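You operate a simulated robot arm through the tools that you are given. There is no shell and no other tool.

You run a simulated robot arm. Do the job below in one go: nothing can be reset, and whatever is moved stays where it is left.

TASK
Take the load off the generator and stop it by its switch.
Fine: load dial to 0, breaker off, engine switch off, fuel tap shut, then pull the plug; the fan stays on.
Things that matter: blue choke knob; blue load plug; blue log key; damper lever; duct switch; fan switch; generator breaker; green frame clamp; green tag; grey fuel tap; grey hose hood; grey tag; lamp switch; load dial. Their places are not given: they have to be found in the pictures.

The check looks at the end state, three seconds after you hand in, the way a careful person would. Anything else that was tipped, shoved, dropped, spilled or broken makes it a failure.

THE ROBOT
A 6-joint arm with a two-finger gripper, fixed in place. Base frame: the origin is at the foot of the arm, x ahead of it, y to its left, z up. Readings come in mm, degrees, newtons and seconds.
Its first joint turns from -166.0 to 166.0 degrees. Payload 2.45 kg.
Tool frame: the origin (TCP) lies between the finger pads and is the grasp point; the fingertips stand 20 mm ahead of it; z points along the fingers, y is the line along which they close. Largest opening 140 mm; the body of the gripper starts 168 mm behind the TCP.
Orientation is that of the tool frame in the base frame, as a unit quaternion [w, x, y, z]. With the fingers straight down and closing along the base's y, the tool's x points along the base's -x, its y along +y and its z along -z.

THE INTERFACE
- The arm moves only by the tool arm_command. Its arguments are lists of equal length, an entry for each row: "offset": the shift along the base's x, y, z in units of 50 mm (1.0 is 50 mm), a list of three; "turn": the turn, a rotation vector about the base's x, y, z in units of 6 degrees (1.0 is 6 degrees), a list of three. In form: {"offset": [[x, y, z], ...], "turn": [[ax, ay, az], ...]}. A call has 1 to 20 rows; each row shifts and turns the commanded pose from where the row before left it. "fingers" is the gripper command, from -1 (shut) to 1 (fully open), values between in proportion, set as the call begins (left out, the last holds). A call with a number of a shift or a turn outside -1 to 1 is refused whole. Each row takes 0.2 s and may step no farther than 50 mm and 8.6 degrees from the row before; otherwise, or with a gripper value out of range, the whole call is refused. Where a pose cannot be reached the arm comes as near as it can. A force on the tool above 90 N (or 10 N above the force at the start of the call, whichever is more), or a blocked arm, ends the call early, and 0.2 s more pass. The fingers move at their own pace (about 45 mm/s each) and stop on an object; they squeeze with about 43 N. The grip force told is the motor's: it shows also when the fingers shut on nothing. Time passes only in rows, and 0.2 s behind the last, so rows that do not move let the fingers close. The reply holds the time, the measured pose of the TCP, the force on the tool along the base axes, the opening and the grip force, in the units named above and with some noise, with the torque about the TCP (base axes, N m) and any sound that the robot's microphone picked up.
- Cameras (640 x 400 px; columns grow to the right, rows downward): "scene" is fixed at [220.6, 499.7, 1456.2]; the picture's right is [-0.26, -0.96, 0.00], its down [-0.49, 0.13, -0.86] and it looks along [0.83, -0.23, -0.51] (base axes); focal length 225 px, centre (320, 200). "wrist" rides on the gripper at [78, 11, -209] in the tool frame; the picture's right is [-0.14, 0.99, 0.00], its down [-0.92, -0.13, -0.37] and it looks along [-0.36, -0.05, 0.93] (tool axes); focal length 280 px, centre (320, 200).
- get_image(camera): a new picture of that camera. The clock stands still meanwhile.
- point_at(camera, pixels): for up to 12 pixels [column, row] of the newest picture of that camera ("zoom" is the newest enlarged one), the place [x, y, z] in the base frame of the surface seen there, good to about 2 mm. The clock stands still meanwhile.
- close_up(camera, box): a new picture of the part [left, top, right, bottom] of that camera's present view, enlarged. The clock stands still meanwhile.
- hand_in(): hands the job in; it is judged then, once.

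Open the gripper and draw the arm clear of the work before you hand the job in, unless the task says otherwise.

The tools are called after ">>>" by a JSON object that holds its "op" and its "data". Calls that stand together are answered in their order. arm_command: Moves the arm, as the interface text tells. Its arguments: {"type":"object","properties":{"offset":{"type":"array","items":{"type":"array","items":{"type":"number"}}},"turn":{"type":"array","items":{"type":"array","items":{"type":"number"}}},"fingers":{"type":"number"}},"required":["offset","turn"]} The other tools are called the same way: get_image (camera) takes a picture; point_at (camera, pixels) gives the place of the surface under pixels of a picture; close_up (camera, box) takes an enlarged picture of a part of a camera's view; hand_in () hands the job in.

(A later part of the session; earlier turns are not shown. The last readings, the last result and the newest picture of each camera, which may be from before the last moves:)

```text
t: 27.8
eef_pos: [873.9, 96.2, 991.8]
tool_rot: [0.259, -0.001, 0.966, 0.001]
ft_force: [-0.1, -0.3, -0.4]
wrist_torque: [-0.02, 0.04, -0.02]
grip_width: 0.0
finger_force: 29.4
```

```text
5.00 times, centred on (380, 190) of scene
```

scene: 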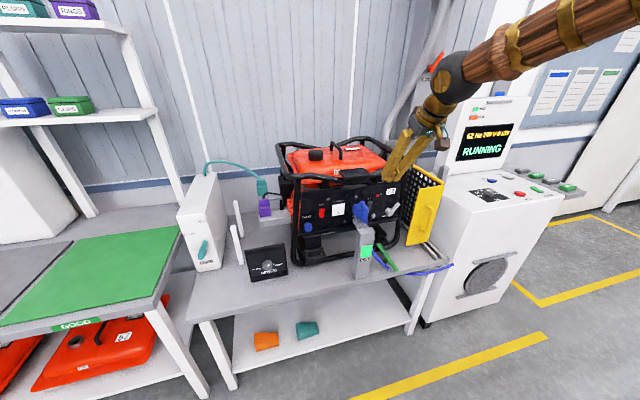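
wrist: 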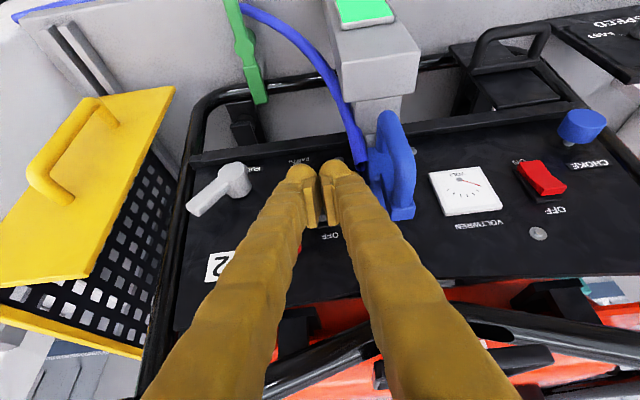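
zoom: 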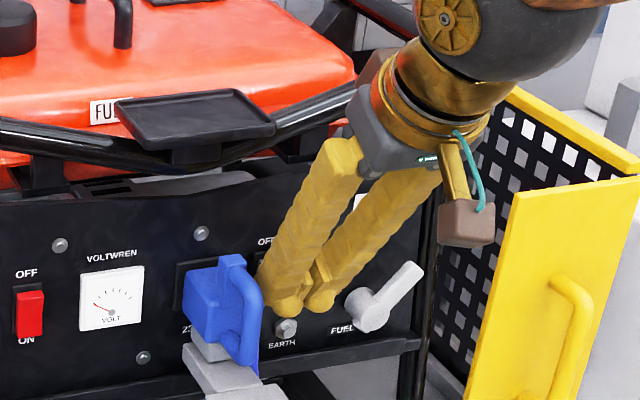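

The shut tips stand in front of the breaker's upper half. I press forward in small steps.

>>> {"op": "arm_command", "data": {"offset": [[0.1, 0.02, -0.06], [0.1, 0, 0], [0.06, 0, 0], [0.06, 0, 0], [0.06, 0, 0]], "turn": [[0, 0, 0], [0, 0, 0], [0, 0, 0], [0, 0, 0], [0, 0, 0]]}}

>>> {"op": "close_up", "data": {"camera": "scene", "box": [440, 110, 540, 190]}}

```text
t: 29.0
eef_pos: [892.4, 96.7, 988.1]
tool_rot: [0.257, 0.0, 0.966, 0.0]
ft_force: [-21.1, 1.7, 8.2]
wrist_torque: [0.08, -0.12, 0.09]
grip_width: 6.1
finger_force: 29.6
```

```text
5.00 times, centred on (490, 150) of scene
```

zoom: 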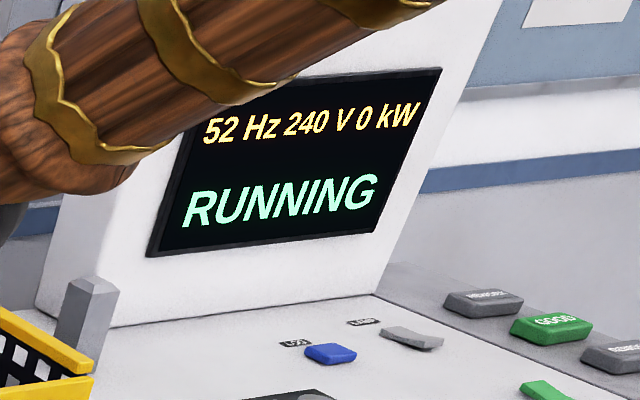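

Contact shows -21 N without a click yet. I push 3 mm more.

>>> {"op": "arm_command", "data": {"offset": [[0.04, 0, 0], [0.03, 0, 0], [0, 0, 0]], "turn": [[0, 0, 0], [0, 0, 0], [0, 0, 0]]}}

>>> {"op": "close_up", "data": {"camera": "wrist", "box": [250, 120, 410, 240]}}

```text
t: 29.6
eef_pos: [894.5, 95.7, 987.8]
tool_rot: [0.255, 0.0, 0.967, -0.001]
ft_force: [-30.4, -1.8, 16.7]
wrist_torque: [0.06, -0.18, 0.07]
grip_width: 6.1
finger_force: 28.9
stopped in row 3: the force on the tool passed its limit at 95 N (the readings are from after the stop); the commanded pose is now the measured one
```

```text
3.33 times, centred on (330, 180) of wrist
```

zoom: 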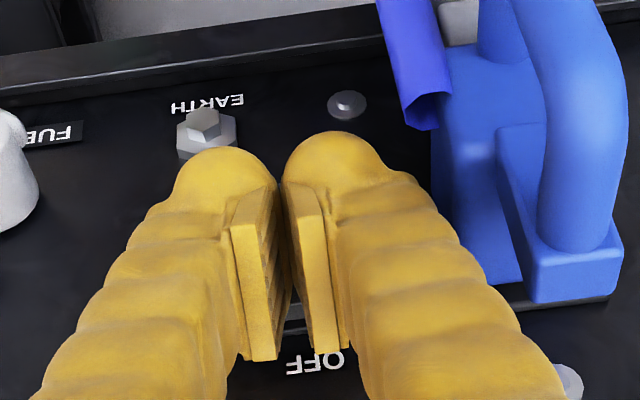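

The force limit was reached, so the rocker is fully pushed. I back away to look at its state.

>>> {"op": "arm_command", "data": {"offset": [[-0.3, 0, 0.1], [-0.5, 0, 0.3], [-0.5, 0, 0.6], [-0.3, -0.4, 0.8]], "turn": [[0, 0, 0], [0, 0, 0], [0, 0, 0], [0, 0, 0]]}}

>>> {"op": "get_image", "data": {"camera": "wrist"}}

>>> {"op": "close_up", "data": {"camera": "scene", "box": [345, 170, 415, 220]}}

```text
t: 30.6
eef_pos: [812.1, 76.0, 1078.2]
tool_rot: [0.255, 0.001, 0.967, -0.001]
ft_force: [-0.1, -0.4, -0.1]
wrist_torque: [-0.02, -0.01, -0.01]
grip_width: 0.0
finger_force: 29.9
```

```text
taken
```

wrist: 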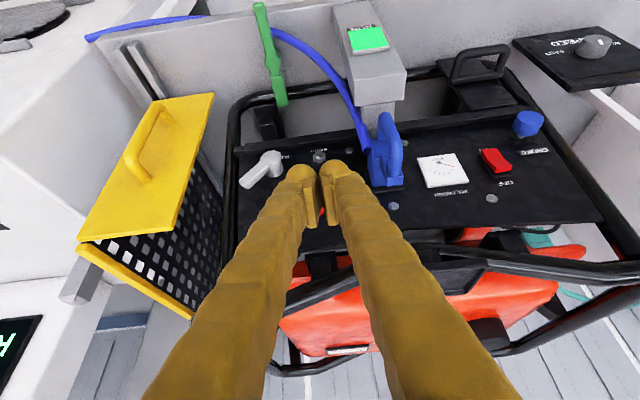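

```text
8.00 times, centred on (380, 195) of scene
```

zoom: 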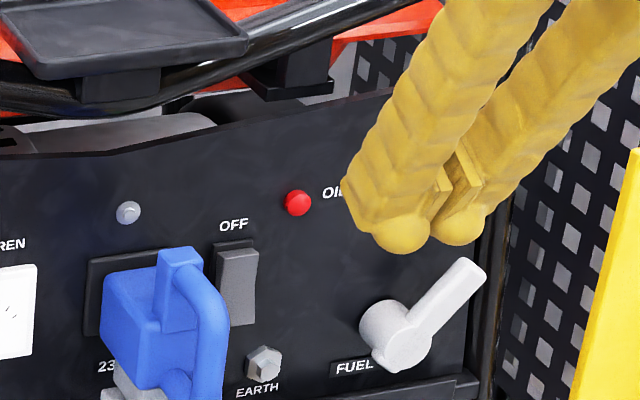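

The rocker at zoom (237,290) looks different now. I measure its upper and lower ends to be sure.

>>> {"op": "point_at", "data": {"camera": "zoom", "pixels": [[240, 258], [238, 275], [238, 290], [236, 305], [236, 318], [245, 258], [300, 203], [222, 280]]}}

>>> {"op": "close_up", "data": {"camera": "scene", "box": [365, 190, 385, 215]}}

```text
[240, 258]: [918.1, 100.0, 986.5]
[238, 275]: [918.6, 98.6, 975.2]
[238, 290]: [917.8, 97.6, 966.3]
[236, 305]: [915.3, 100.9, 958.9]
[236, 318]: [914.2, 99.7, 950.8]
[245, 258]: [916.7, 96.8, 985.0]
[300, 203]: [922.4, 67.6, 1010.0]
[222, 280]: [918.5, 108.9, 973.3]
```

```text
16.00 times, centred on (375, 202) of scene
```

zoom: 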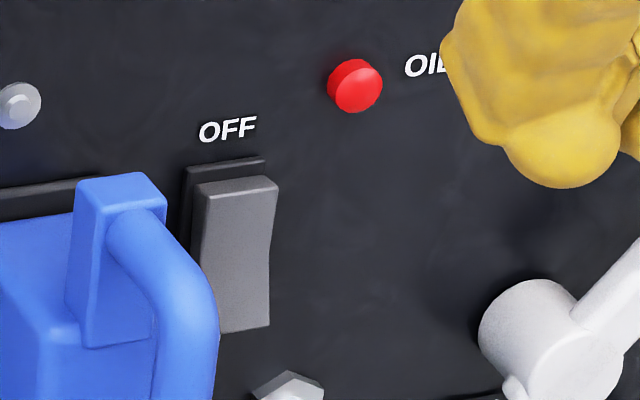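

The upper end now lies deeper (918 vs 914 mm): the breaker is OFF. Next I move over to the red engine switch at y≈301 with the same pose.

>>> {"op": "arm_command", "data": {"offset": [[-0.2, 0.3, 0.5], [0, 0.8, 0], [0, 0.8, 0], [0, 0.8, 0], [0, 0.8, 0], [0, 0.8, 0], [0.2, 0.14, -0.6], [0.4, 0, -0.7], [0.5, 0, -0.7], [0.34, 0, -0.26]], "turn": [[0, 0, 0], [0, 0, 0], [0, 0, 0], [0, 0, 0], [0, 0, 0], [0, 0, 0], [0, 0, 0], [0, 0, 0], [0, 0, 0], [0, 0, 0]]}}

>>> {"op": "get_image", "data": {"camera": "wrist"}}

>>> {"op": "close_up", "data": {"camera": "scene", "box": [280, 160, 380, 240]}}

```text
t: 32.9
eef_pos: [877.4, 299.5, 990.6]
tool_rot: [0.256, 0.002, 0.967, 0.0]
ft_force: [-0.2, 0.4, 0.5]
wrist_torque: [-0.01, -0.01, 0.0]
grip_width: 0.2
finger_force: 29.2
```

```text
taken
```

wrist: 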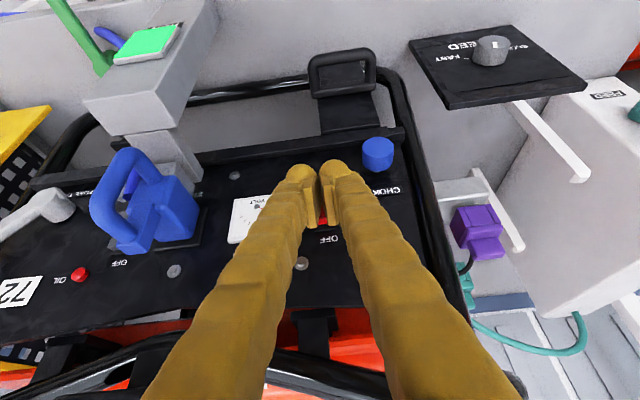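

```text
5.00 times, centred on (330, 200) of scene
```

zoom: 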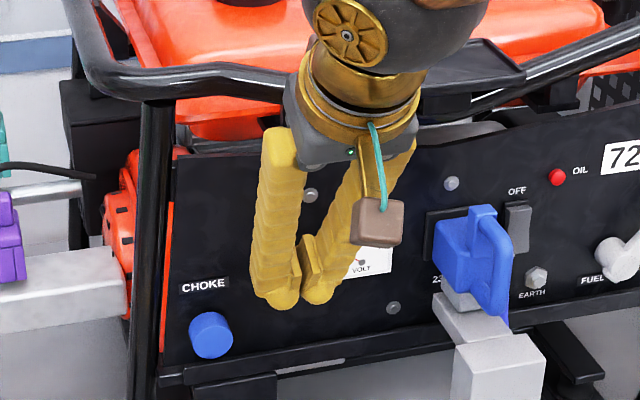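

The red rocker is right behind the tips (wrist pixel (321,212)). I press forward in small steps to x≈892.

>>> {"op": "arm_command", "data": {"offset": [[0.1, 0.02, -0.05], [0.06, 0, 0], [0.05, 0, 0], [0.05, 0, 0], [0.04, 0, 0]], "turn": [[0, 0, 0], [0, 0, 0], [0, 0, 0], [0, 0, 0], [0, 0, 0]]}}

>>> {"op": "close_up", "data": {"camera": "scene", "box": [440, 110, 540, 190]}}

```text
t: 34.0
eef_pos: [891.3, 299.0, 985.5]
tool_rot: [0.256, -0.001, 0.967, 0.0]
ft_force: [-1.4, 0.1, 0.4]
wrist_torque: [0.03, -0.01, 0.04]
grip_width: 0.1
finger_force: 29.4
```

```text
5.00 times, centred on (490, 150) of scene
```

zoom: 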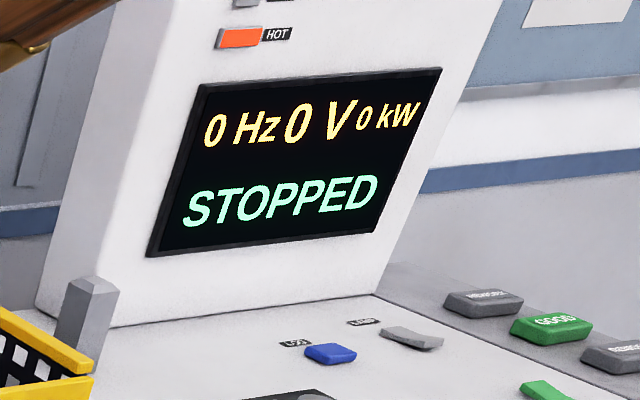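

The screen reads STOPPED, 0 Hz, 0 V. I retreat and check the red switch's position.

>>> {"op": "arm_command", "data": {"offset": [[-0.3, 0, 0.1], [-0.5, 0, 0.4], [-0.5, 0, 0.6], [-0.3, 0, 0.8], [0, -0.8, 0.3], [0, -0.8, 0], [0, -0.8, 0], [0, -0.8, 0], [0, -0.8, 0]], "turn": [[0, 0, 0], [0, 0, 0], [0, 0, 0], [0, 0, 0], [0, 0, 0], [0, 0, 0], [0, 0, 0], [0, 0, 0], [0, 0, 0]]}}

>>> {"op": "get_image", "data": {"camera": "wrist"}}

>>> {"op": "close_up", "data": {"camera": "scene", "box": [290, 180, 350, 230]}}

>>> {"op": "point_at", "data": {"camera": "zoom", "pixels": [[340, 230], [335, 250], [335, 270], [335, 290], [340, 310]]}}

```text
t: 36.0
eef_pos: [812.8, 97.9, 1095.4]
tool_rot: [0.255, 0.0, 0.967, -0.001]
ft_force: [-0.1, -0.6, -0.3]
wrist_torque: [-0.02, 0.02, 0.0]
grip_width: 0.2
finger_force: 29.2
```

```text
taken
```

wrist: 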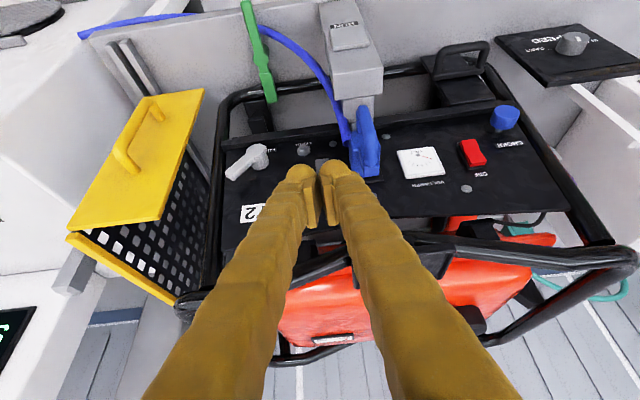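

```text
8.00 times, centred on (320, 205) of scene
```

zoom: 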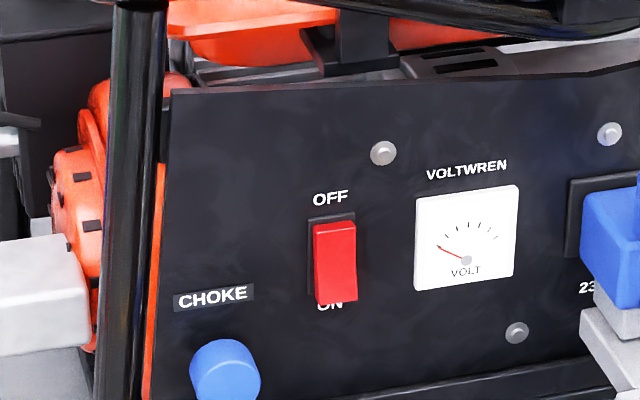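

```text
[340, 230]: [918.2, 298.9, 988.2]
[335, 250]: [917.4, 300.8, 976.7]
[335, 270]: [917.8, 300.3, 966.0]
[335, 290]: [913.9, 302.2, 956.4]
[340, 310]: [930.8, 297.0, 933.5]
```

The engine switch's upper end is pressed in (OFF), and the RUN lamp is dark. Now I inspect the fuel tap lever in detail.

>>> {"op": "close_up", "data": {"camera": "scene", "box": [375, 185, 425, 225]}}

>>> {"op": "point_at", "data": {"camera": "zoom", "pixels": [[150, 230], [200, 200], [290, 110], [270, 90], [310, 125], [180, 240], [160, 285], [300, 105], [230, 170]]}}

>>> {"op": "close_up", "data": {"camera": "wrist", "box": [200, 120, 290, 200]}}

>>> {"op": "point_at", "data": {"camera": "zoom", "pixels": [[420, 250], [390, 280], [460, 220], [200, 410], [250, 370], [180, 380], [230, 300], [300, 340], [320, 300], [250, 320], [430, 200]]}}

```text
10.00 times, centred on (400, 205) of scene
```

zoom: 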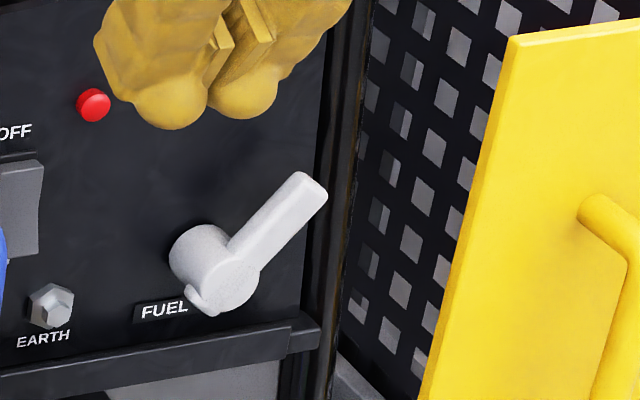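

```text
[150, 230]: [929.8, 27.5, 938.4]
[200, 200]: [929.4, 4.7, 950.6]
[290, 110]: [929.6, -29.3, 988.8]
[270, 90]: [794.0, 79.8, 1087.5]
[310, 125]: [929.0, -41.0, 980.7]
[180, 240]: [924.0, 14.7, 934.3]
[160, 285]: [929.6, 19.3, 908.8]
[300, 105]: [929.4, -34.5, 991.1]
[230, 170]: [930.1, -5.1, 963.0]
```

```text
5.00 times, centred on (245, 160) of wrist
```

zoom: 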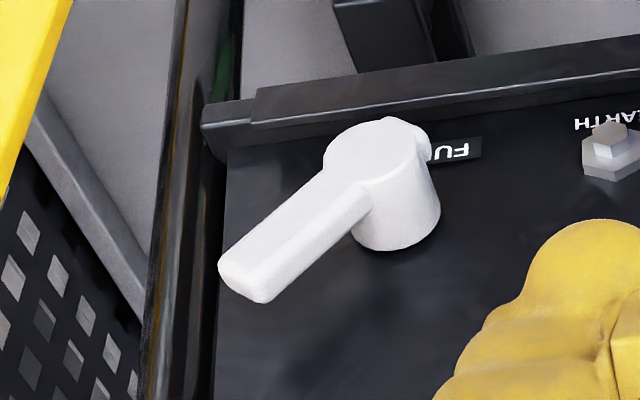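

```text
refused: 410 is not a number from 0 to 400
```

I measure the lever with pixels inside the enlarged wrist picture.

>>> {"op": "point_at", "data": {"camera": "zoom", "pixels": [[370, 165], [390, 120], [340, 150], [240, 280], [255, 295], [225, 265], [300, 215], [340, 190], [310, 260], [400, 220], [430, 160], [265, 230]]}}

```text
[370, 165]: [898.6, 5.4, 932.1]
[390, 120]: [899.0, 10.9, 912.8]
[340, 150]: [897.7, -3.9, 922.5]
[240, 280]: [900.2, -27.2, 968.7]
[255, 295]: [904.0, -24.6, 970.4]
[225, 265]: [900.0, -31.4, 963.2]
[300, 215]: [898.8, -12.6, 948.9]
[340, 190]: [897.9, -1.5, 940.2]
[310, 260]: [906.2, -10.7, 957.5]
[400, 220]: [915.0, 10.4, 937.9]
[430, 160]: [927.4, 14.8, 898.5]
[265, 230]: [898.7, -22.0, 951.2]
```

The lever points up-right (hub about y=5, z=930; tip about y=-29, z=967), with no open/shut marks visible. I look at the wall sheets and surroundings for any hint of the shut position.

>>> {"op": "close_up", "data": {"camera": "scene", "box": [520, 0, 640, 130]}}

>>> {"op": "close_up", "data": {"camera": "scene", "box": [400, 30, 520, 130]}}

>>> {"op": "close_up", "data": {"camera": "scene", "box": [170, 150, 290, 290]}}

>>> {"op": "close_up", "data": {"camera": "scene", "box": [0, 240, 180, 400]}}

```text
3.08 times, centred on (580, 65) of scene
```

zoom: 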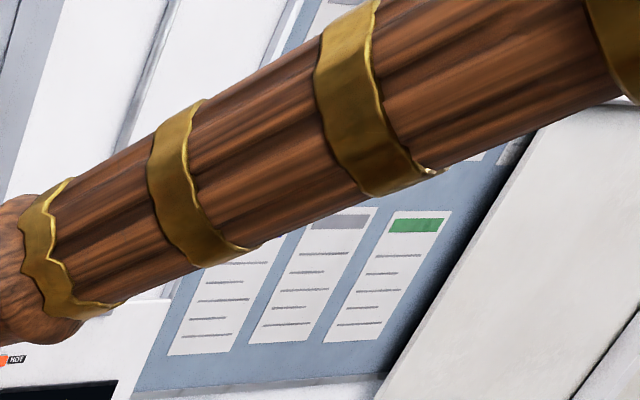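

```text
4.00 times, centred on (460, 80) of scene
```

zoom: 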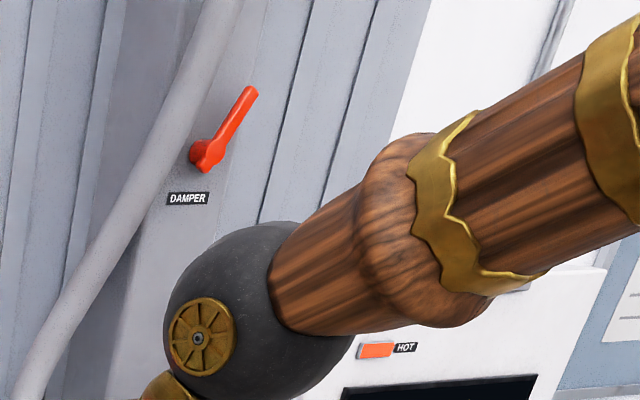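

```text
2.86 times, centred on (230, 220) of scene
```

zoom: 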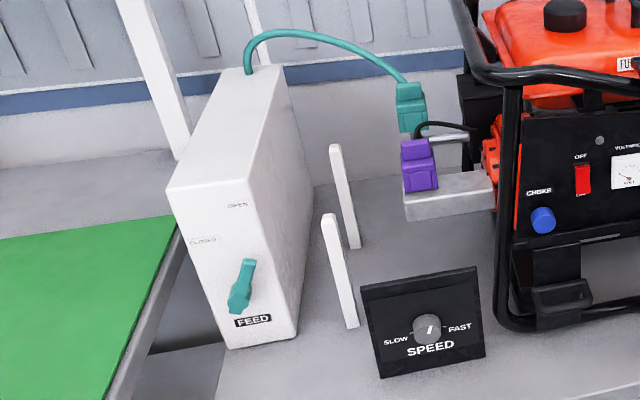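

```text
2.50 times, centred on (90, 320) of scene
```

zoom: 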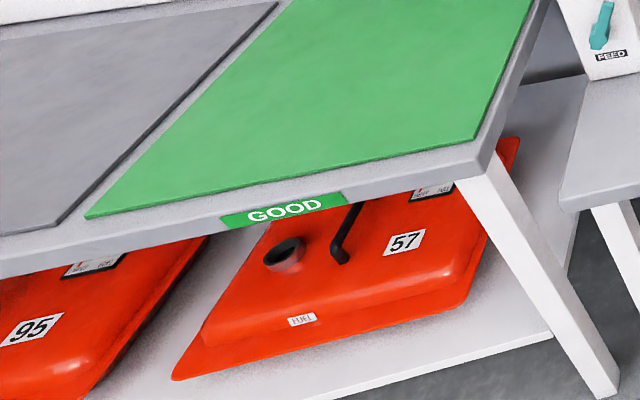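

The FEED valve on the white box shows an OPEN/CLOSED scale, which may show the convention used here. I enlarge it, and the damper, and the tap surroundings again.

>>> {"op": "close_up", "data": {"camera": "scene", "box": [178, 210, 228, 275]}}

>>> {"op": "close_up", "data": {"camera": "wrist", "box": [205, 110, 295, 180]}}

>>> {"op": "close_up", "data": {"camera": "scene", "box": [380, 190, 415, 220]}}

```text
6.15 times, centred on (203, 242) of scene
```

zoom: 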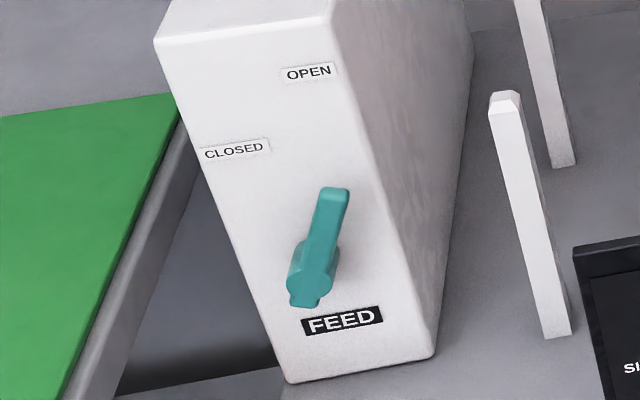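

```text
5.71 times, centred on (250, 145) of wrist
```

zoom: 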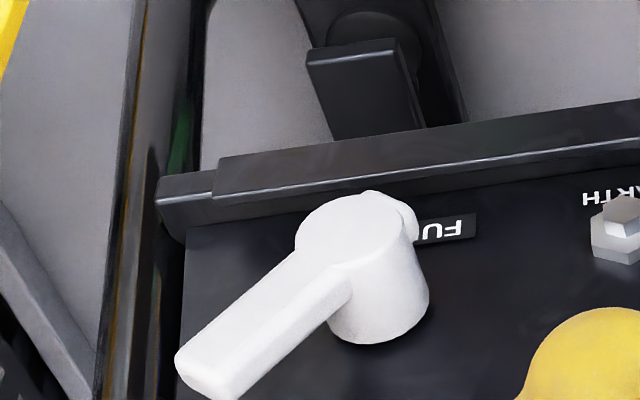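

```text
13.33 times, centred on (398, 205) of scene
```

zoom: 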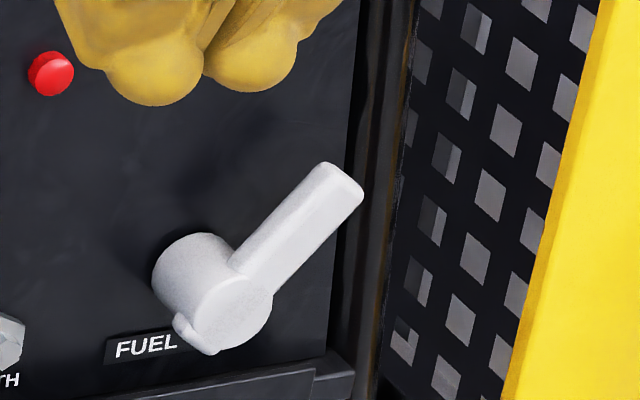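

On the FEED box the lever points up-right at OPEN and CLOSED lies up-left, a quarter turn counter-clockwise; the fuel tap lever has the same up-right pose, so I will try it counter-clockwise first, gently. I check the yellow guard and the tube to the right of the tap for clearance.

>>> {"op": "get_image", "data": {"camera": "wrist"}}

>>> {"op": "point_at", "data": {"camera": "wrist", "pixels": [[200, 92], [190, 130], [165, 218], [70, 235], [130, 155], [160, 100], [222, 150], [220, 200], [205, 250], [200, 290], [215, 120], [245, 215]]}}

```text
taken
```

wrist: 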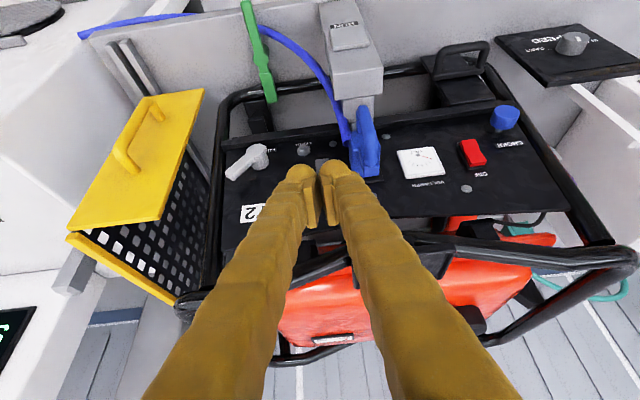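

```text
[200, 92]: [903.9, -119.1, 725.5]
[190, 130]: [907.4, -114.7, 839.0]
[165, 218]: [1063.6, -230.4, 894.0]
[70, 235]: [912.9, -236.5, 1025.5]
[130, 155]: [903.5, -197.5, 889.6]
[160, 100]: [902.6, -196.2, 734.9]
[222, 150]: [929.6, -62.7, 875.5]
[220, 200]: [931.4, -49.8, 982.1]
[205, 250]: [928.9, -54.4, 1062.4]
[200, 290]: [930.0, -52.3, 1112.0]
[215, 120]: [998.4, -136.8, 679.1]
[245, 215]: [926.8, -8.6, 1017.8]
```

The guard plate begins at y=-115, the tube front is at x≈929, so there is room right of the lever. I place the shut fingertips right of the lever with the leading edge near (914,-66,960).

>>> {"op": "arm_command", "data": {"offset": [[0.08, -0.82, -0.1], [0.08, -0.82, -0.1], [0.08, -0.82, -0.1], [0.08, -0.82, -0.2], [0.3, 0, -0.5], [0.3, 0, -0.5], [0.3, 0, -0.5], [0.2, 0, -0.5]], "turn": [[0, 0, 0], [0, 0, 0], [0, 0, 0], [0, 0, 0], [0, 0, 0], [0, 0, 0], [0, 0, 0], [0, 0, 0]]}}

>>> {"op": "get_image", "data": {"camera": "wrist"}}

>>> {"op": "close_up", "data": {"camera": "scene", "box": [360, 160, 440, 230]}}

```text
t: 37.9
eef_pos: [883.1, -65.8, 973.7]
tool_rot: [0.256, 0.001, 0.967, -0.001]
ft_force: [0.2, -1.3, 0.3]
wrist_torque: [0.01, 0.02, -0.03]
grip_width: 0.1
finger_force: 29.6
```

```text
taken
```

wrist: 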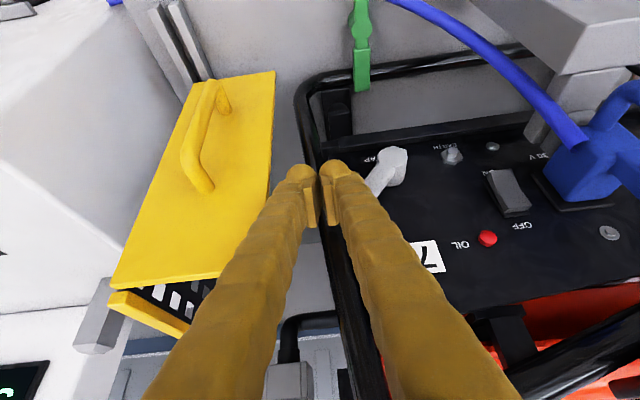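

```text
5.71 times, centred on (400, 195) of scene
```

zoom: 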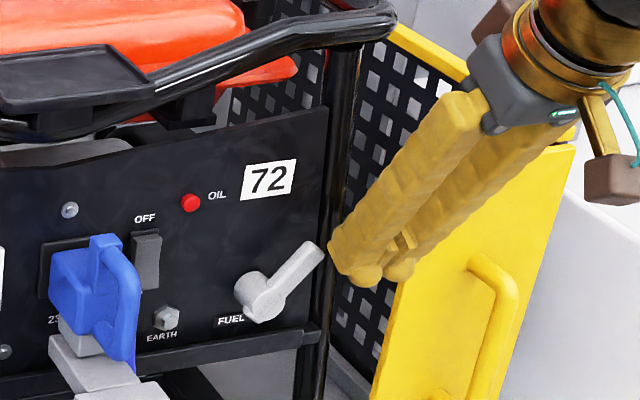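

The tips are just right of the lever end. I ease in slightly and sweep toward +y in 4 mm steps, watching the force.

>>> {"op": "arm_command", "data": {"offset": [[0.08, 0, -0.08], [0, 0.08, 0], [0, 0.08, 0], [0, 0.08, 0], [0, 0.08, 0]], "turn": [[0, 0, 0], [0, 0, 0], [0, 0, 0], [0, 0, 0], [0, 0, 0]]}}

>>> {"op": "close_up", "data": {"camera": "scene", "box": [360, 160, 440, 230]}}

```text
t: 39.0
eef_pos: [887.0, -54.6, 973.4]
tool_rot: [0.259, 0.002, 0.966, -0.001]
ft_force: [-24.8, -14.1, 15.4]
wrist_torque: [0.34, -0.07, 0.46]
grip_width: 0.1
finger_force: 29.9
stopped in row 5: the force on the tool passed its limit at 100 N (the readings are from after the stop); the commanded pose is now the measured one
```

```text
5.71 times, centred on (400, 195) of scene
```

zoom: 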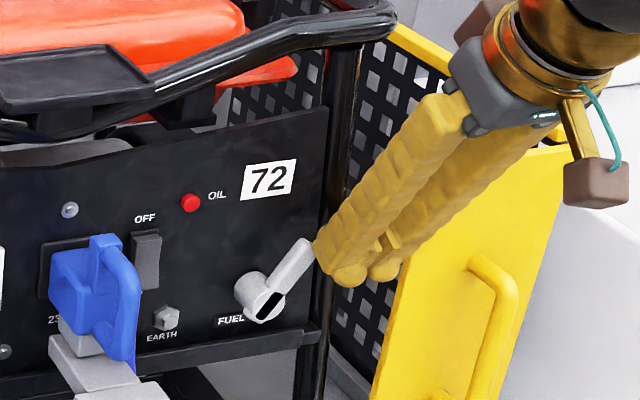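

The force limit tripped after contact. I look closely at the lever: a dark line appeared on the hub near zoom (270,303).

>>> {"op": "close_up", "data": {"camera": "scene", "box": [380, 190, 415, 220]}}

>>> {"op": "get_image", "data": {"camera": "wrist"}}

>>> {"op": "close_up", "data": {"camera": "wrist", "box": [320, 120, 420, 200]}}

```text
13.33 times, centred on (398, 205) of scene
```

zoom: 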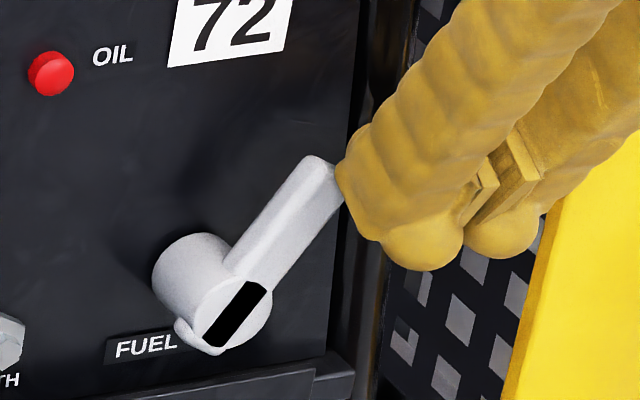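

```text
taken
```

wrist: 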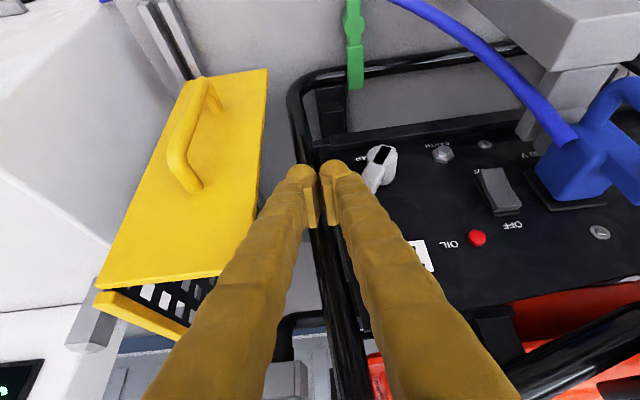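

```text
5.00 times, centred on (370, 160) of wrist
```

zoom: 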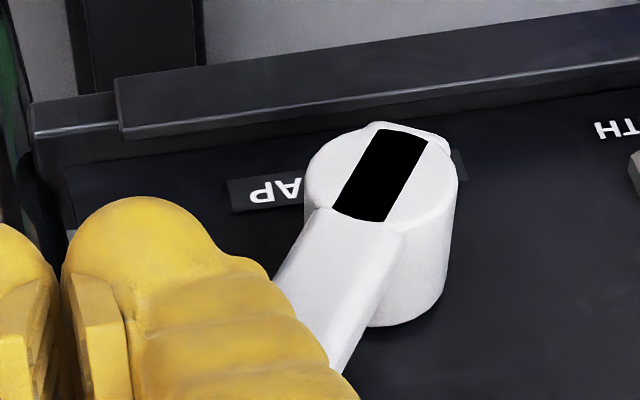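

The lever did move counter-clockwise a little. I measure its present angle.

>>> {"op": "point_at", "data": {"camera": "zoom", "pixels": [[380, 180], [340, 250], [310, 270], [370, 290], [350, 340], [400, 130], [330, 150], [445, 170], [355, 360], [300, 290], [405, 300]]}}

>>> {"op": "close_up", "data": {"camera": "scene", "box": [380, 190, 415, 220]}}

>>> {"op": "point_at", "data": {"camera": "zoom", "pixels": [[317, 170], [335, 185], [300, 175], [230, 310], [290, 240], [270, 220], [310, 260], [200, 290], [245, 345]]}}

```text
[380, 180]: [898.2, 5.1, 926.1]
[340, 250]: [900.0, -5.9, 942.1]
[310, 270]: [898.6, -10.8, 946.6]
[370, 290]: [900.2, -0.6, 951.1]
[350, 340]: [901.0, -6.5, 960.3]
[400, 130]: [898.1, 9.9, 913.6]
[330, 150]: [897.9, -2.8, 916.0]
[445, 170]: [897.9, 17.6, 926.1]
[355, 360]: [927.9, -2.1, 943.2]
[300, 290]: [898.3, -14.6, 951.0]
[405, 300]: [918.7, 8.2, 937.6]
```

```text
13.33 times, centred on (398, 205) of scene
```

zoom: 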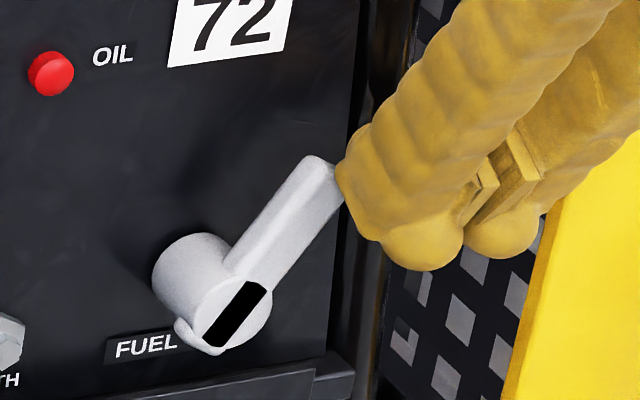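

```text
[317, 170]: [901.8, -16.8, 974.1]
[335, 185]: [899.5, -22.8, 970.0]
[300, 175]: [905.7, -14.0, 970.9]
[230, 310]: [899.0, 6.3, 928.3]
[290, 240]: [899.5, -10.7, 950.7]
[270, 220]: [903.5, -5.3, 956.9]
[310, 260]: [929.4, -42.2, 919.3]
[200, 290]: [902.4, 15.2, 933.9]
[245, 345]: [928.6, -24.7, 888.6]
```

The lever turned about 13° counter-clockwise and the tip touches the finger at y≈-26. I continue in finer 2 mm steps.

>>> {"op": "arm_command", "data": {"offset": [[0, 0.04, 0], [0, 0.04, 0], [0, 0.04, 0], [0, 0.04, 0]], "turn": [[0, 0, 0], [0, 0, 0], [0, 0, 0], [0, 0, 0]]}}

>>> {"op": "close_up", "data": {"camera": "scene", "box": [380, 190, 415, 220]}}

```text
t: 39.7
eef_pos: [887.8, -52.2, 976.2]
tool_rot: [0.261, 0.003, 0.965, -0.002]
ft_force: [-24.7, -13.0, 16.3]
wrist_torque: [0.34, -0.07, 0.46]
grip_width: 0.0
finger_force: 29.2
stopped in row 3: the force on the tool passed its limit at 95 N (the readings are from after the stop); the commanded pose is now the measured one
```

```text
13.33 times, centred on (398, 205) of scene
```

zoom: 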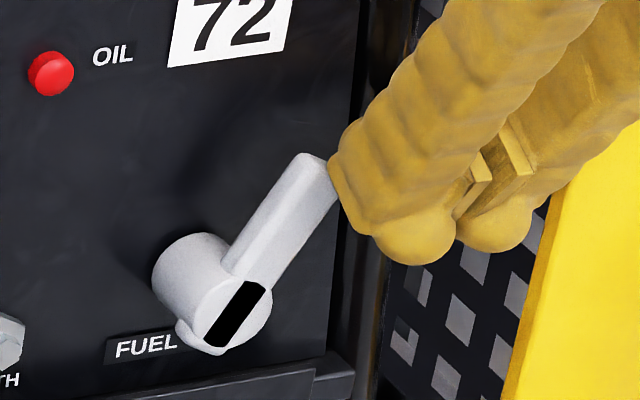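

The contact normal shows the rounded fingertip is riding up over the lever's front edge. I back off, open the fingers to 44 mm and will straddle the lever so a flat pad pushes it.

>>> {"op": "arm_command", "data": {"offset": [[-0.1, -0.2, 0], [-0.5, -0.1, 0.1], [-0.6, 0, 0.1], [-0.5, 0.4, 0.1], [0, 0.55, 0]], "turn": [[0, 0, 0], [0, 0, 0], [0, 0, 0], [0, 0, 0], [0, 0, 0]], "fingers": -0.371}}

>>> {"op": "get_image", "data": {"camera": "wrist"}}

>>> {"op": "close_up", "data": {"camera": "scene", "box": [360, 160, 440, 230]}}

```text
t: 40.9
eef_pos: [801.4, -18.6, 988.8]
tool_rot: [0.26, 0.002, 0.965, -0.002]
ft_force: [0.0, 0.8, -0.2]
wrist_torque: [-0.01, -0.01, 0.03]
grip_width: 44.0
finger_force: 0.1
```

```text
taken
```

wrist: 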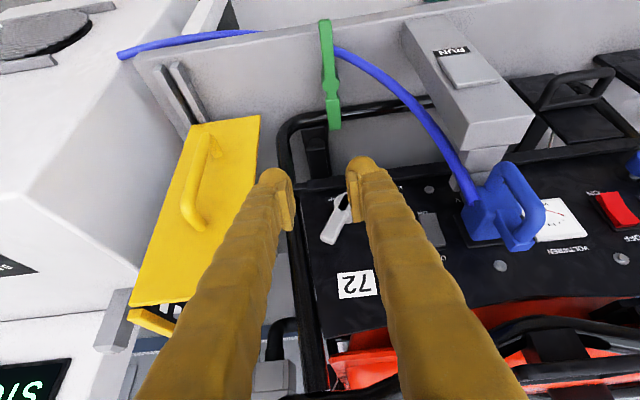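

```text
5.71 times, centred on (400, 195) of scene
```

zoom: 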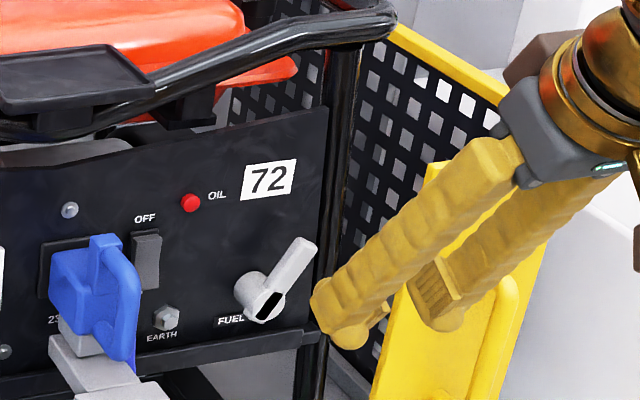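

The lever stays where it was pushed. I measure it again for the straddle approach.

>>> {"op": "close_up", "data": {"camera": "wrist", "box": [300, 170, 370, 260]}}

>>> {"op": "close_up", "data": {"camera": "scene", "box": [380, 190, 415, 220]}}

>>> {"op": "point_at", "data": {"camera": "zoom", "pixels": [[295, 165], [318, 180], [275, 175], [260, 230], [290, 230], [230, 300], [215, 345], [160, 275], [310, 200]]}}

```text
4.44 times, centred on (335, 215) of wrist
```

zoom: 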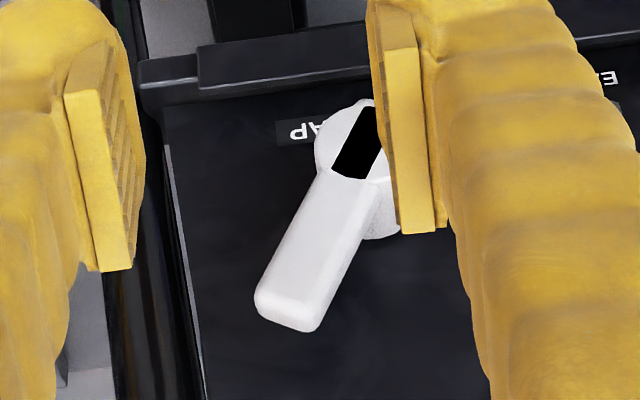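

```text
13.33 times, centred on (398, 205) of scene
```

zoom: 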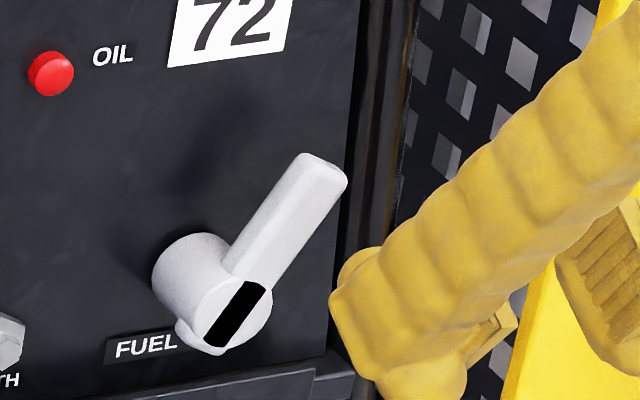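

```text
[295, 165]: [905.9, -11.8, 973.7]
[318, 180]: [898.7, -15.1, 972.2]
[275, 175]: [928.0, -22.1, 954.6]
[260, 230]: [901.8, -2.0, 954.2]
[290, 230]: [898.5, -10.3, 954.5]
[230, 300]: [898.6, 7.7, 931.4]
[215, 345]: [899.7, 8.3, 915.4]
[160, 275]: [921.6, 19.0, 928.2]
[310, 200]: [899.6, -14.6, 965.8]
```

I lower slightly and move forward so that the lever comes between the pads (TCP y≈-6).

>>> {"op": "arm_command", "data": {"offset": [[0, 0.25, -0.3], [0.45, 0, 0], [0.45, 0, 0], [0.45, 0, 0], [0.45, 0, 0]], "turn": [[0, 0, 0], [0, 0, 0], [0, 0, 0], [0, 0, 0], [0, 0, 0]]}}

>>> {"op": "close_up", "data": {"camera": "wrist", "box": [260, 120, 400, 240]}}

>>> {"op": "close_up", "data": {"camera": "scene", "box": [370, 170, 430, 225]}}

```text
t: 42.1
eef_pos: [893.7, -7.1, 976.2]
tool_rot: [0.26, 0.002, 0.966, -0.003]
ft_force: [-0.2, -1.4, 0.5]
wrist_torque: [-0.02, -0.01, -0.04]
grip_width: 44.7
finger_force: 0.2
```

```text
3.33 times, centred on (330, 180) of wrist
```

zoom: 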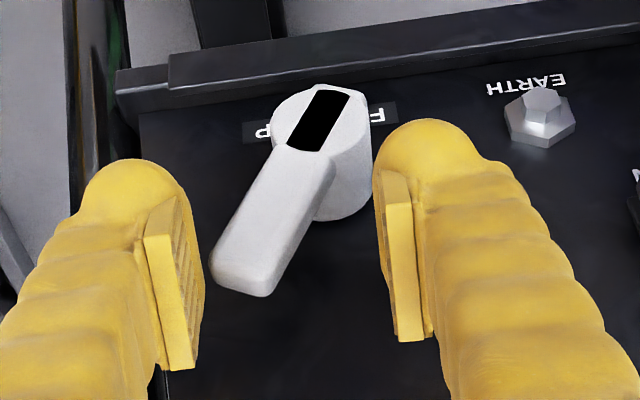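

```text
7.27 times, centred on (400, 198) of scene
```

zoom: 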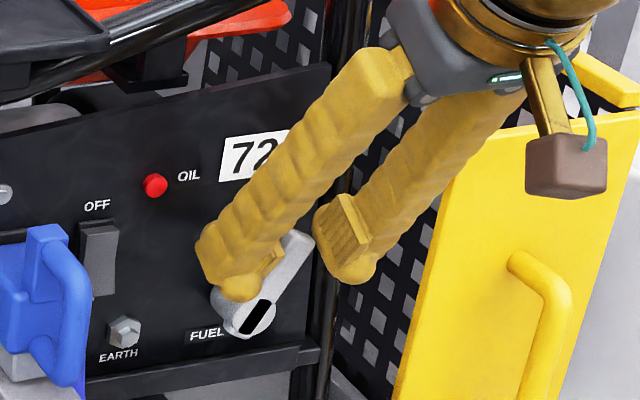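

The lever is between the pads. I lower 3 mm and sweep toward +y in 3 mm steps.

>>> {"op": "arm_command", "data": {"offset": [[0, 0.04, -0.06], [0, 0.06, 0], [0, 0.06, 0], [0, 0.06, 0], [0, 0.06, 0], [0, 0.06, 0]], "turn": [[0, 0, 0], [0, 0, 0], [0, 0, 0], [0, 0, 0], [0, 0, 0], [0, 0, 0]]}}

>>> {"op": "close_up", "data": {"camera": "wrist", "box": [260, 120, 400, 240]}}

```text
t: 43.5
eef_pos: [892.1, 10.5, 971.4]
tool_rot: [0.26, 0.003, 0.966, -0.002]
ft_force: [0.3, -0.9, -0.4]
wrist_torque: [0.02, 0.02, 0.0]
grip_width: 44.2
finger_force: 0.5
```

```text
3.33 times, centred on (330, 180) of wrist
```

zoom: 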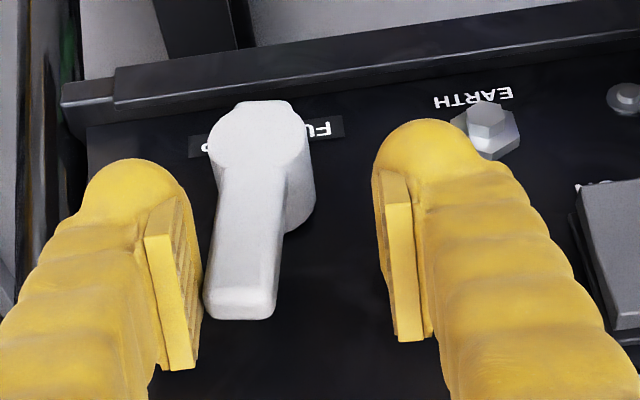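

The lever follows easily and is almost upright. I go on sweeping.

>>> {"op": "arm_command", "data": {"offset": [[0, 0.07, 0], [0, 0.07, 0], [0, 0.07, 0], [0, 0.07, 0], [0, 0.07, 0]], "turn": [[0, 0, 0], [0, 0, 0], [0, 0, 0], [0, 0, 0], [0, 0, 0]]}}

>>> {"op": "close_up", "data": {"camera": "wrist", "box": [260, 120, 400, 240]}}

>>> {"op": "close_up", "data": {"camera": "scene", "box": [370, 170, 430, 225]}}

```text
t: 44.7
eef_pos: [893.3, 27.4, 972.1]
tool_rot: [0.26, 0.002, 0.966, -0.002]
ft_force: [-0.6, -1.6, 0.0]
wrist_torque: [0.0, -0.04, 0.01]
grip_width: 44.8
finger_force: 0.5
```

```text
3.33 times, centred on (330, 180) of wrist
```

zoom: 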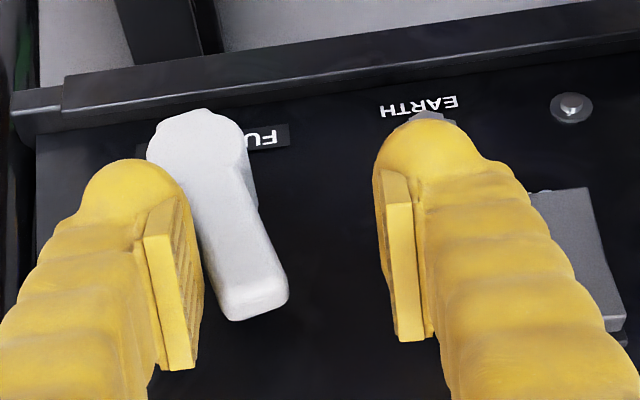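

```text
7.27 times, centred on (400, 198) of scene
```

zoom: 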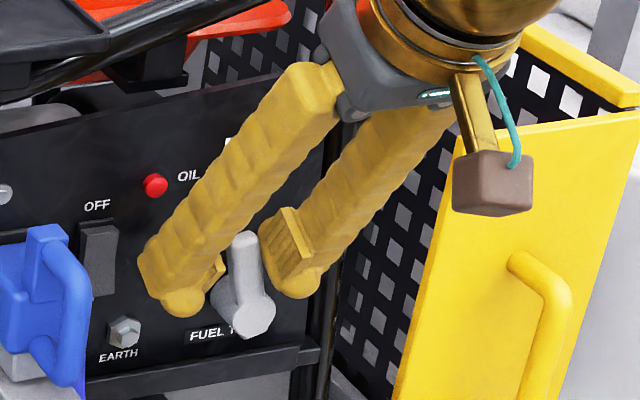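

The lever now leans left about 20°. To stay clear of the breaker I narrow the fingers to 36 mm, pull back 8 mm in x and sweep on.

>>> {"op": "arm_command", "data": {"offset": [[-0.16, 0, 0], [0, 0.06, 0], [0, 0.06, 0], [0, 0.06, 0], [0, 0.04, 0]], "turn": [[0, 0, 0], [0, 0, 0], [0, 0, 0], [0, 0, 0], [0, 0, 0]], "fingers": -0.486}}

>>> {"op": "close_up", "data": {"camera": "wrist", "box": [260, 120, 400, 240]}}

>>> {"op": "close_up", "data": {"camera": "scene", "box": [370, 170, 430, 225]}}

```text
t: 45.9
eef_pos: [885.3, 40.0, 971.9]
tool_rot: [0.261, 0.003, 0.965, -0.002]
ft_force: [-0.2, -0.5, 0.5]
wrist_torque: [-0.02, 0.01, 0.0]
grip_width: 36.7
finger_force: 0.5
```

```text
3.33 times, centred on (330, 180) of wrist
```

zoom: 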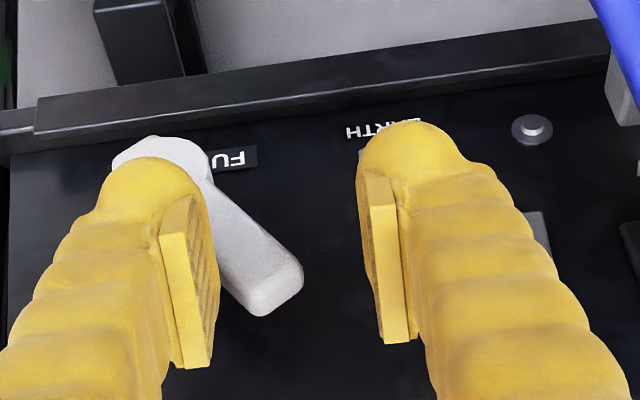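

```text
7.27 times, centred on (400, 198) of scene
```

zoom: 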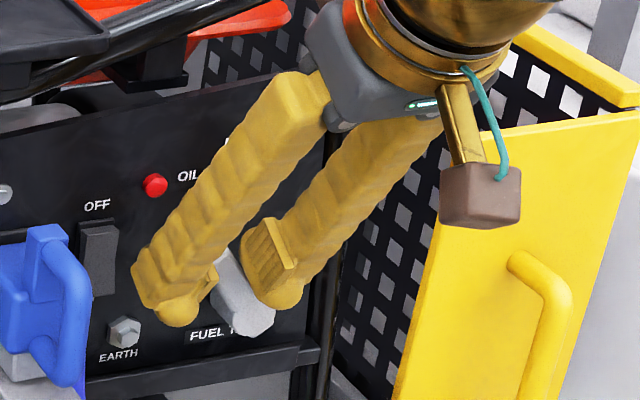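

The lever leans left about 40°. I narrow to 28 mm and sweep a little further to find its stop.

>>> {"op": "arm_command", "data": {"offset": [[-0.04, 0, 0], [0, 0, 0], [0, 0.04, 0], [0, 0.04, 0], [0, 0.04, 0]], "turn": [[0, 0, 0], [0, 0, 0], [0, 0, 0], [0, 0, 0], [0, 0, 0]], "fingers": -0.6}}

>>> {"op": "close_up", "data": {"camera": "wrist", "box": [260, 120, 400, 240]}}

>>> {"op": "close_up", "data": {"camera": "scene", "box": [370, 170, 430, 225]}}

```text
t: 47.1
eef_pos: [883.0, 44.6, 969.6]
tool_rot: [0.26, 0.001, 0.966, -0.001]
ft_force: [-2.7, -9.6, 1.9]
wrist_torque: [-0.15, 0.01, -0.2]
grip_width: 34.1
finger_force: 4.9
```

```text
3.33 times, centred on (330, 180) of wrist
```

zoom: 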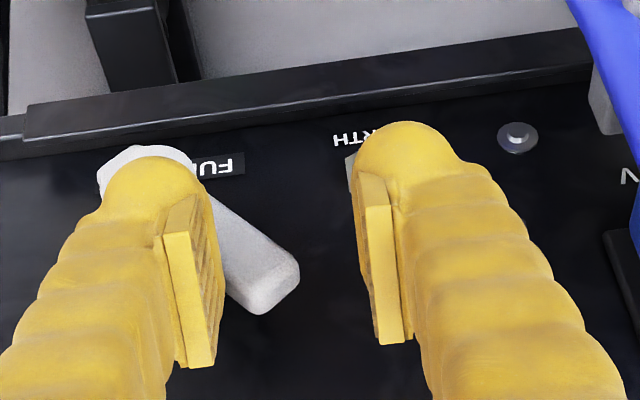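

```text
7.27 times, centred on (400, 198) of scene
```

zoom: 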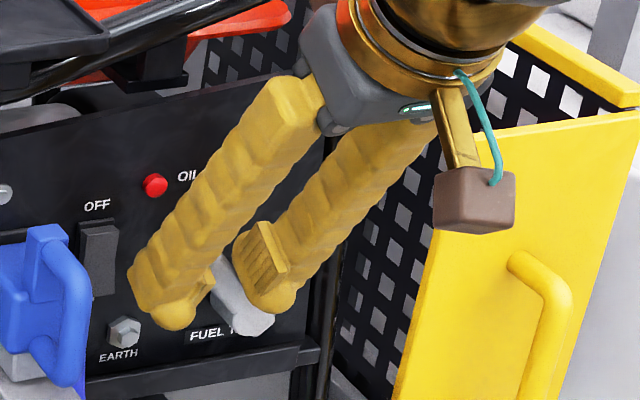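

Resistance has appeared (-9.6 N, fingers stalled at 34 mm), so the lever is at its stop. I ease off, widen the fingers and back out to check the lever.

>>> {"op": "arm_command", "data": {"offset": [[0, -0.04, 0], [-0.5, 0, 0], [-0.6, 0, 0.2], [-0.3, -0.2, 0.7], [0, -0.3, 0.7]], "turn": [[0, 0, 0], [0, 0, 0], [0, 0, 0], [0, 0, 0], [0, 0, 0]], "fingers": -0.371}}

>>> {"op": "get_image", "data": {"camera": "wrist"}}

>>> {"op": "close_up", "data": {"camera": "scene", "box": [365, 180, 415, 225]}}

>>> {"op": "get_image", "data": {"camera": "scene"}}

```text
t: 48.3
eef_pos: [814.3, 18.5, 1051.0]
tool_rot: [0.261, 0.002, 0.965, 0.0]
ft_force: [0.8, -0.4, -0.2]
wrist_torque: [0.01, -0.01, 0.0]
grip_width: 44.1
finger_force: 0.1
```

```text
taken
```

wrist: 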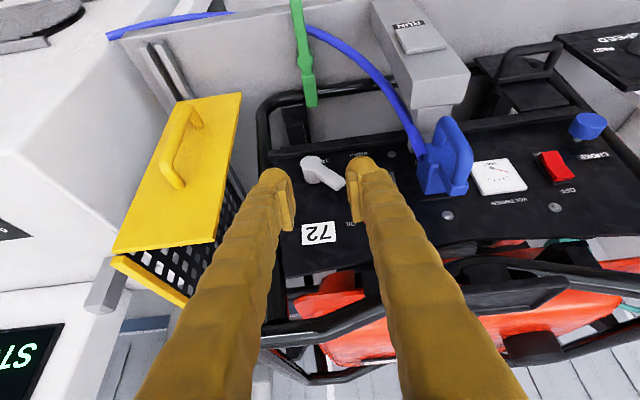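

```text
8.89 times, centred on (390, 202) of scene
```

zoom: 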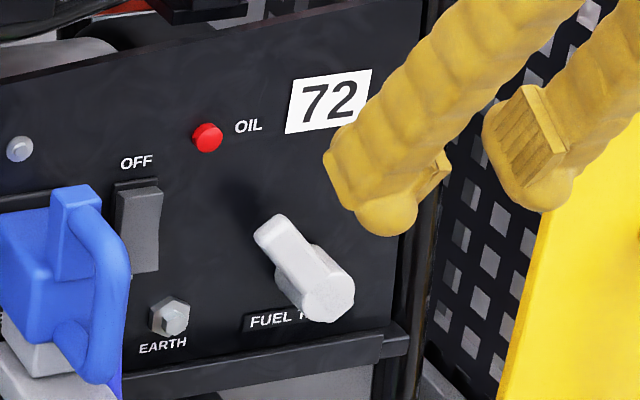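

```text
taken
```

scene: 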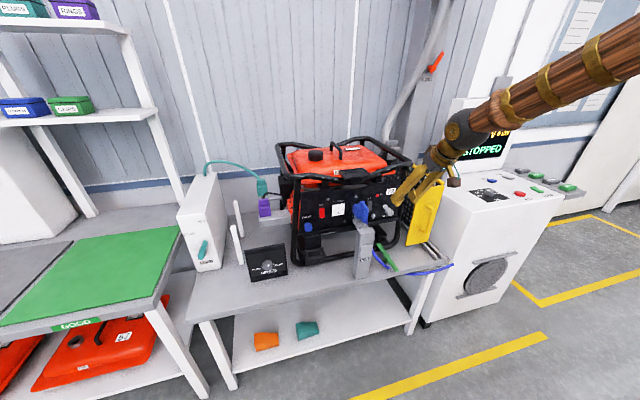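

The lever now points up-left. I measure its angle.

>>> {"op": "point_at", "data": {"camera": "zoom", "pixels": [[270, 230], [285, 225], [262, 240], [325, 290], [300, 260], [330, 310], [290, 245]]}}

>>> {"op": "close_up", "data": {"camera": "wrist", "box": [270, 130, 370, 230]}}

>>> {"op": "point_at", "data": {"camera": "zoom", "pixels": [[235, 160], [220, 125], [330, 215], [340, 200], [325, 225], [280, 190], [290, 170], [270, 200], [200, 150]]}}

```text
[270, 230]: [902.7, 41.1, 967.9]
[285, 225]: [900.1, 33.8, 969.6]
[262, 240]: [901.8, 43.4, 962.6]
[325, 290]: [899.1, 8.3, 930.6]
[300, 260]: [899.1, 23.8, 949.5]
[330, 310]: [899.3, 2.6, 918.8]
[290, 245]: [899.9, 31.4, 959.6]
```

```text
4.00 times, centred on (320, 180) of wrist
```

zoom: 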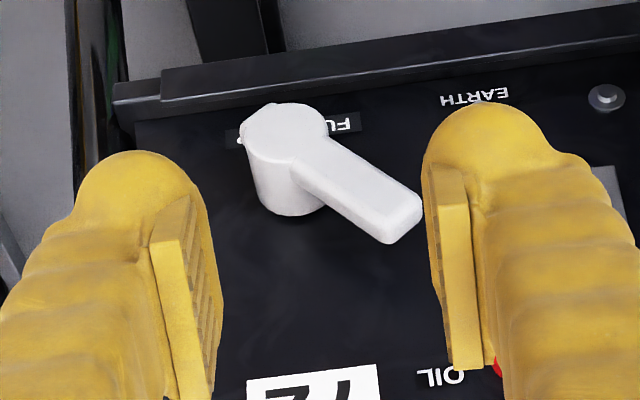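

```text
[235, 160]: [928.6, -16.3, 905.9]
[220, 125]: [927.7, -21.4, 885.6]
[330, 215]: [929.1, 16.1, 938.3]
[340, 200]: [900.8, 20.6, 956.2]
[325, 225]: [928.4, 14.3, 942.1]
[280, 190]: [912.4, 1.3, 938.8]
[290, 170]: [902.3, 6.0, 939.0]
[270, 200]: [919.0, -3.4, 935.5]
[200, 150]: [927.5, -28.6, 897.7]
```

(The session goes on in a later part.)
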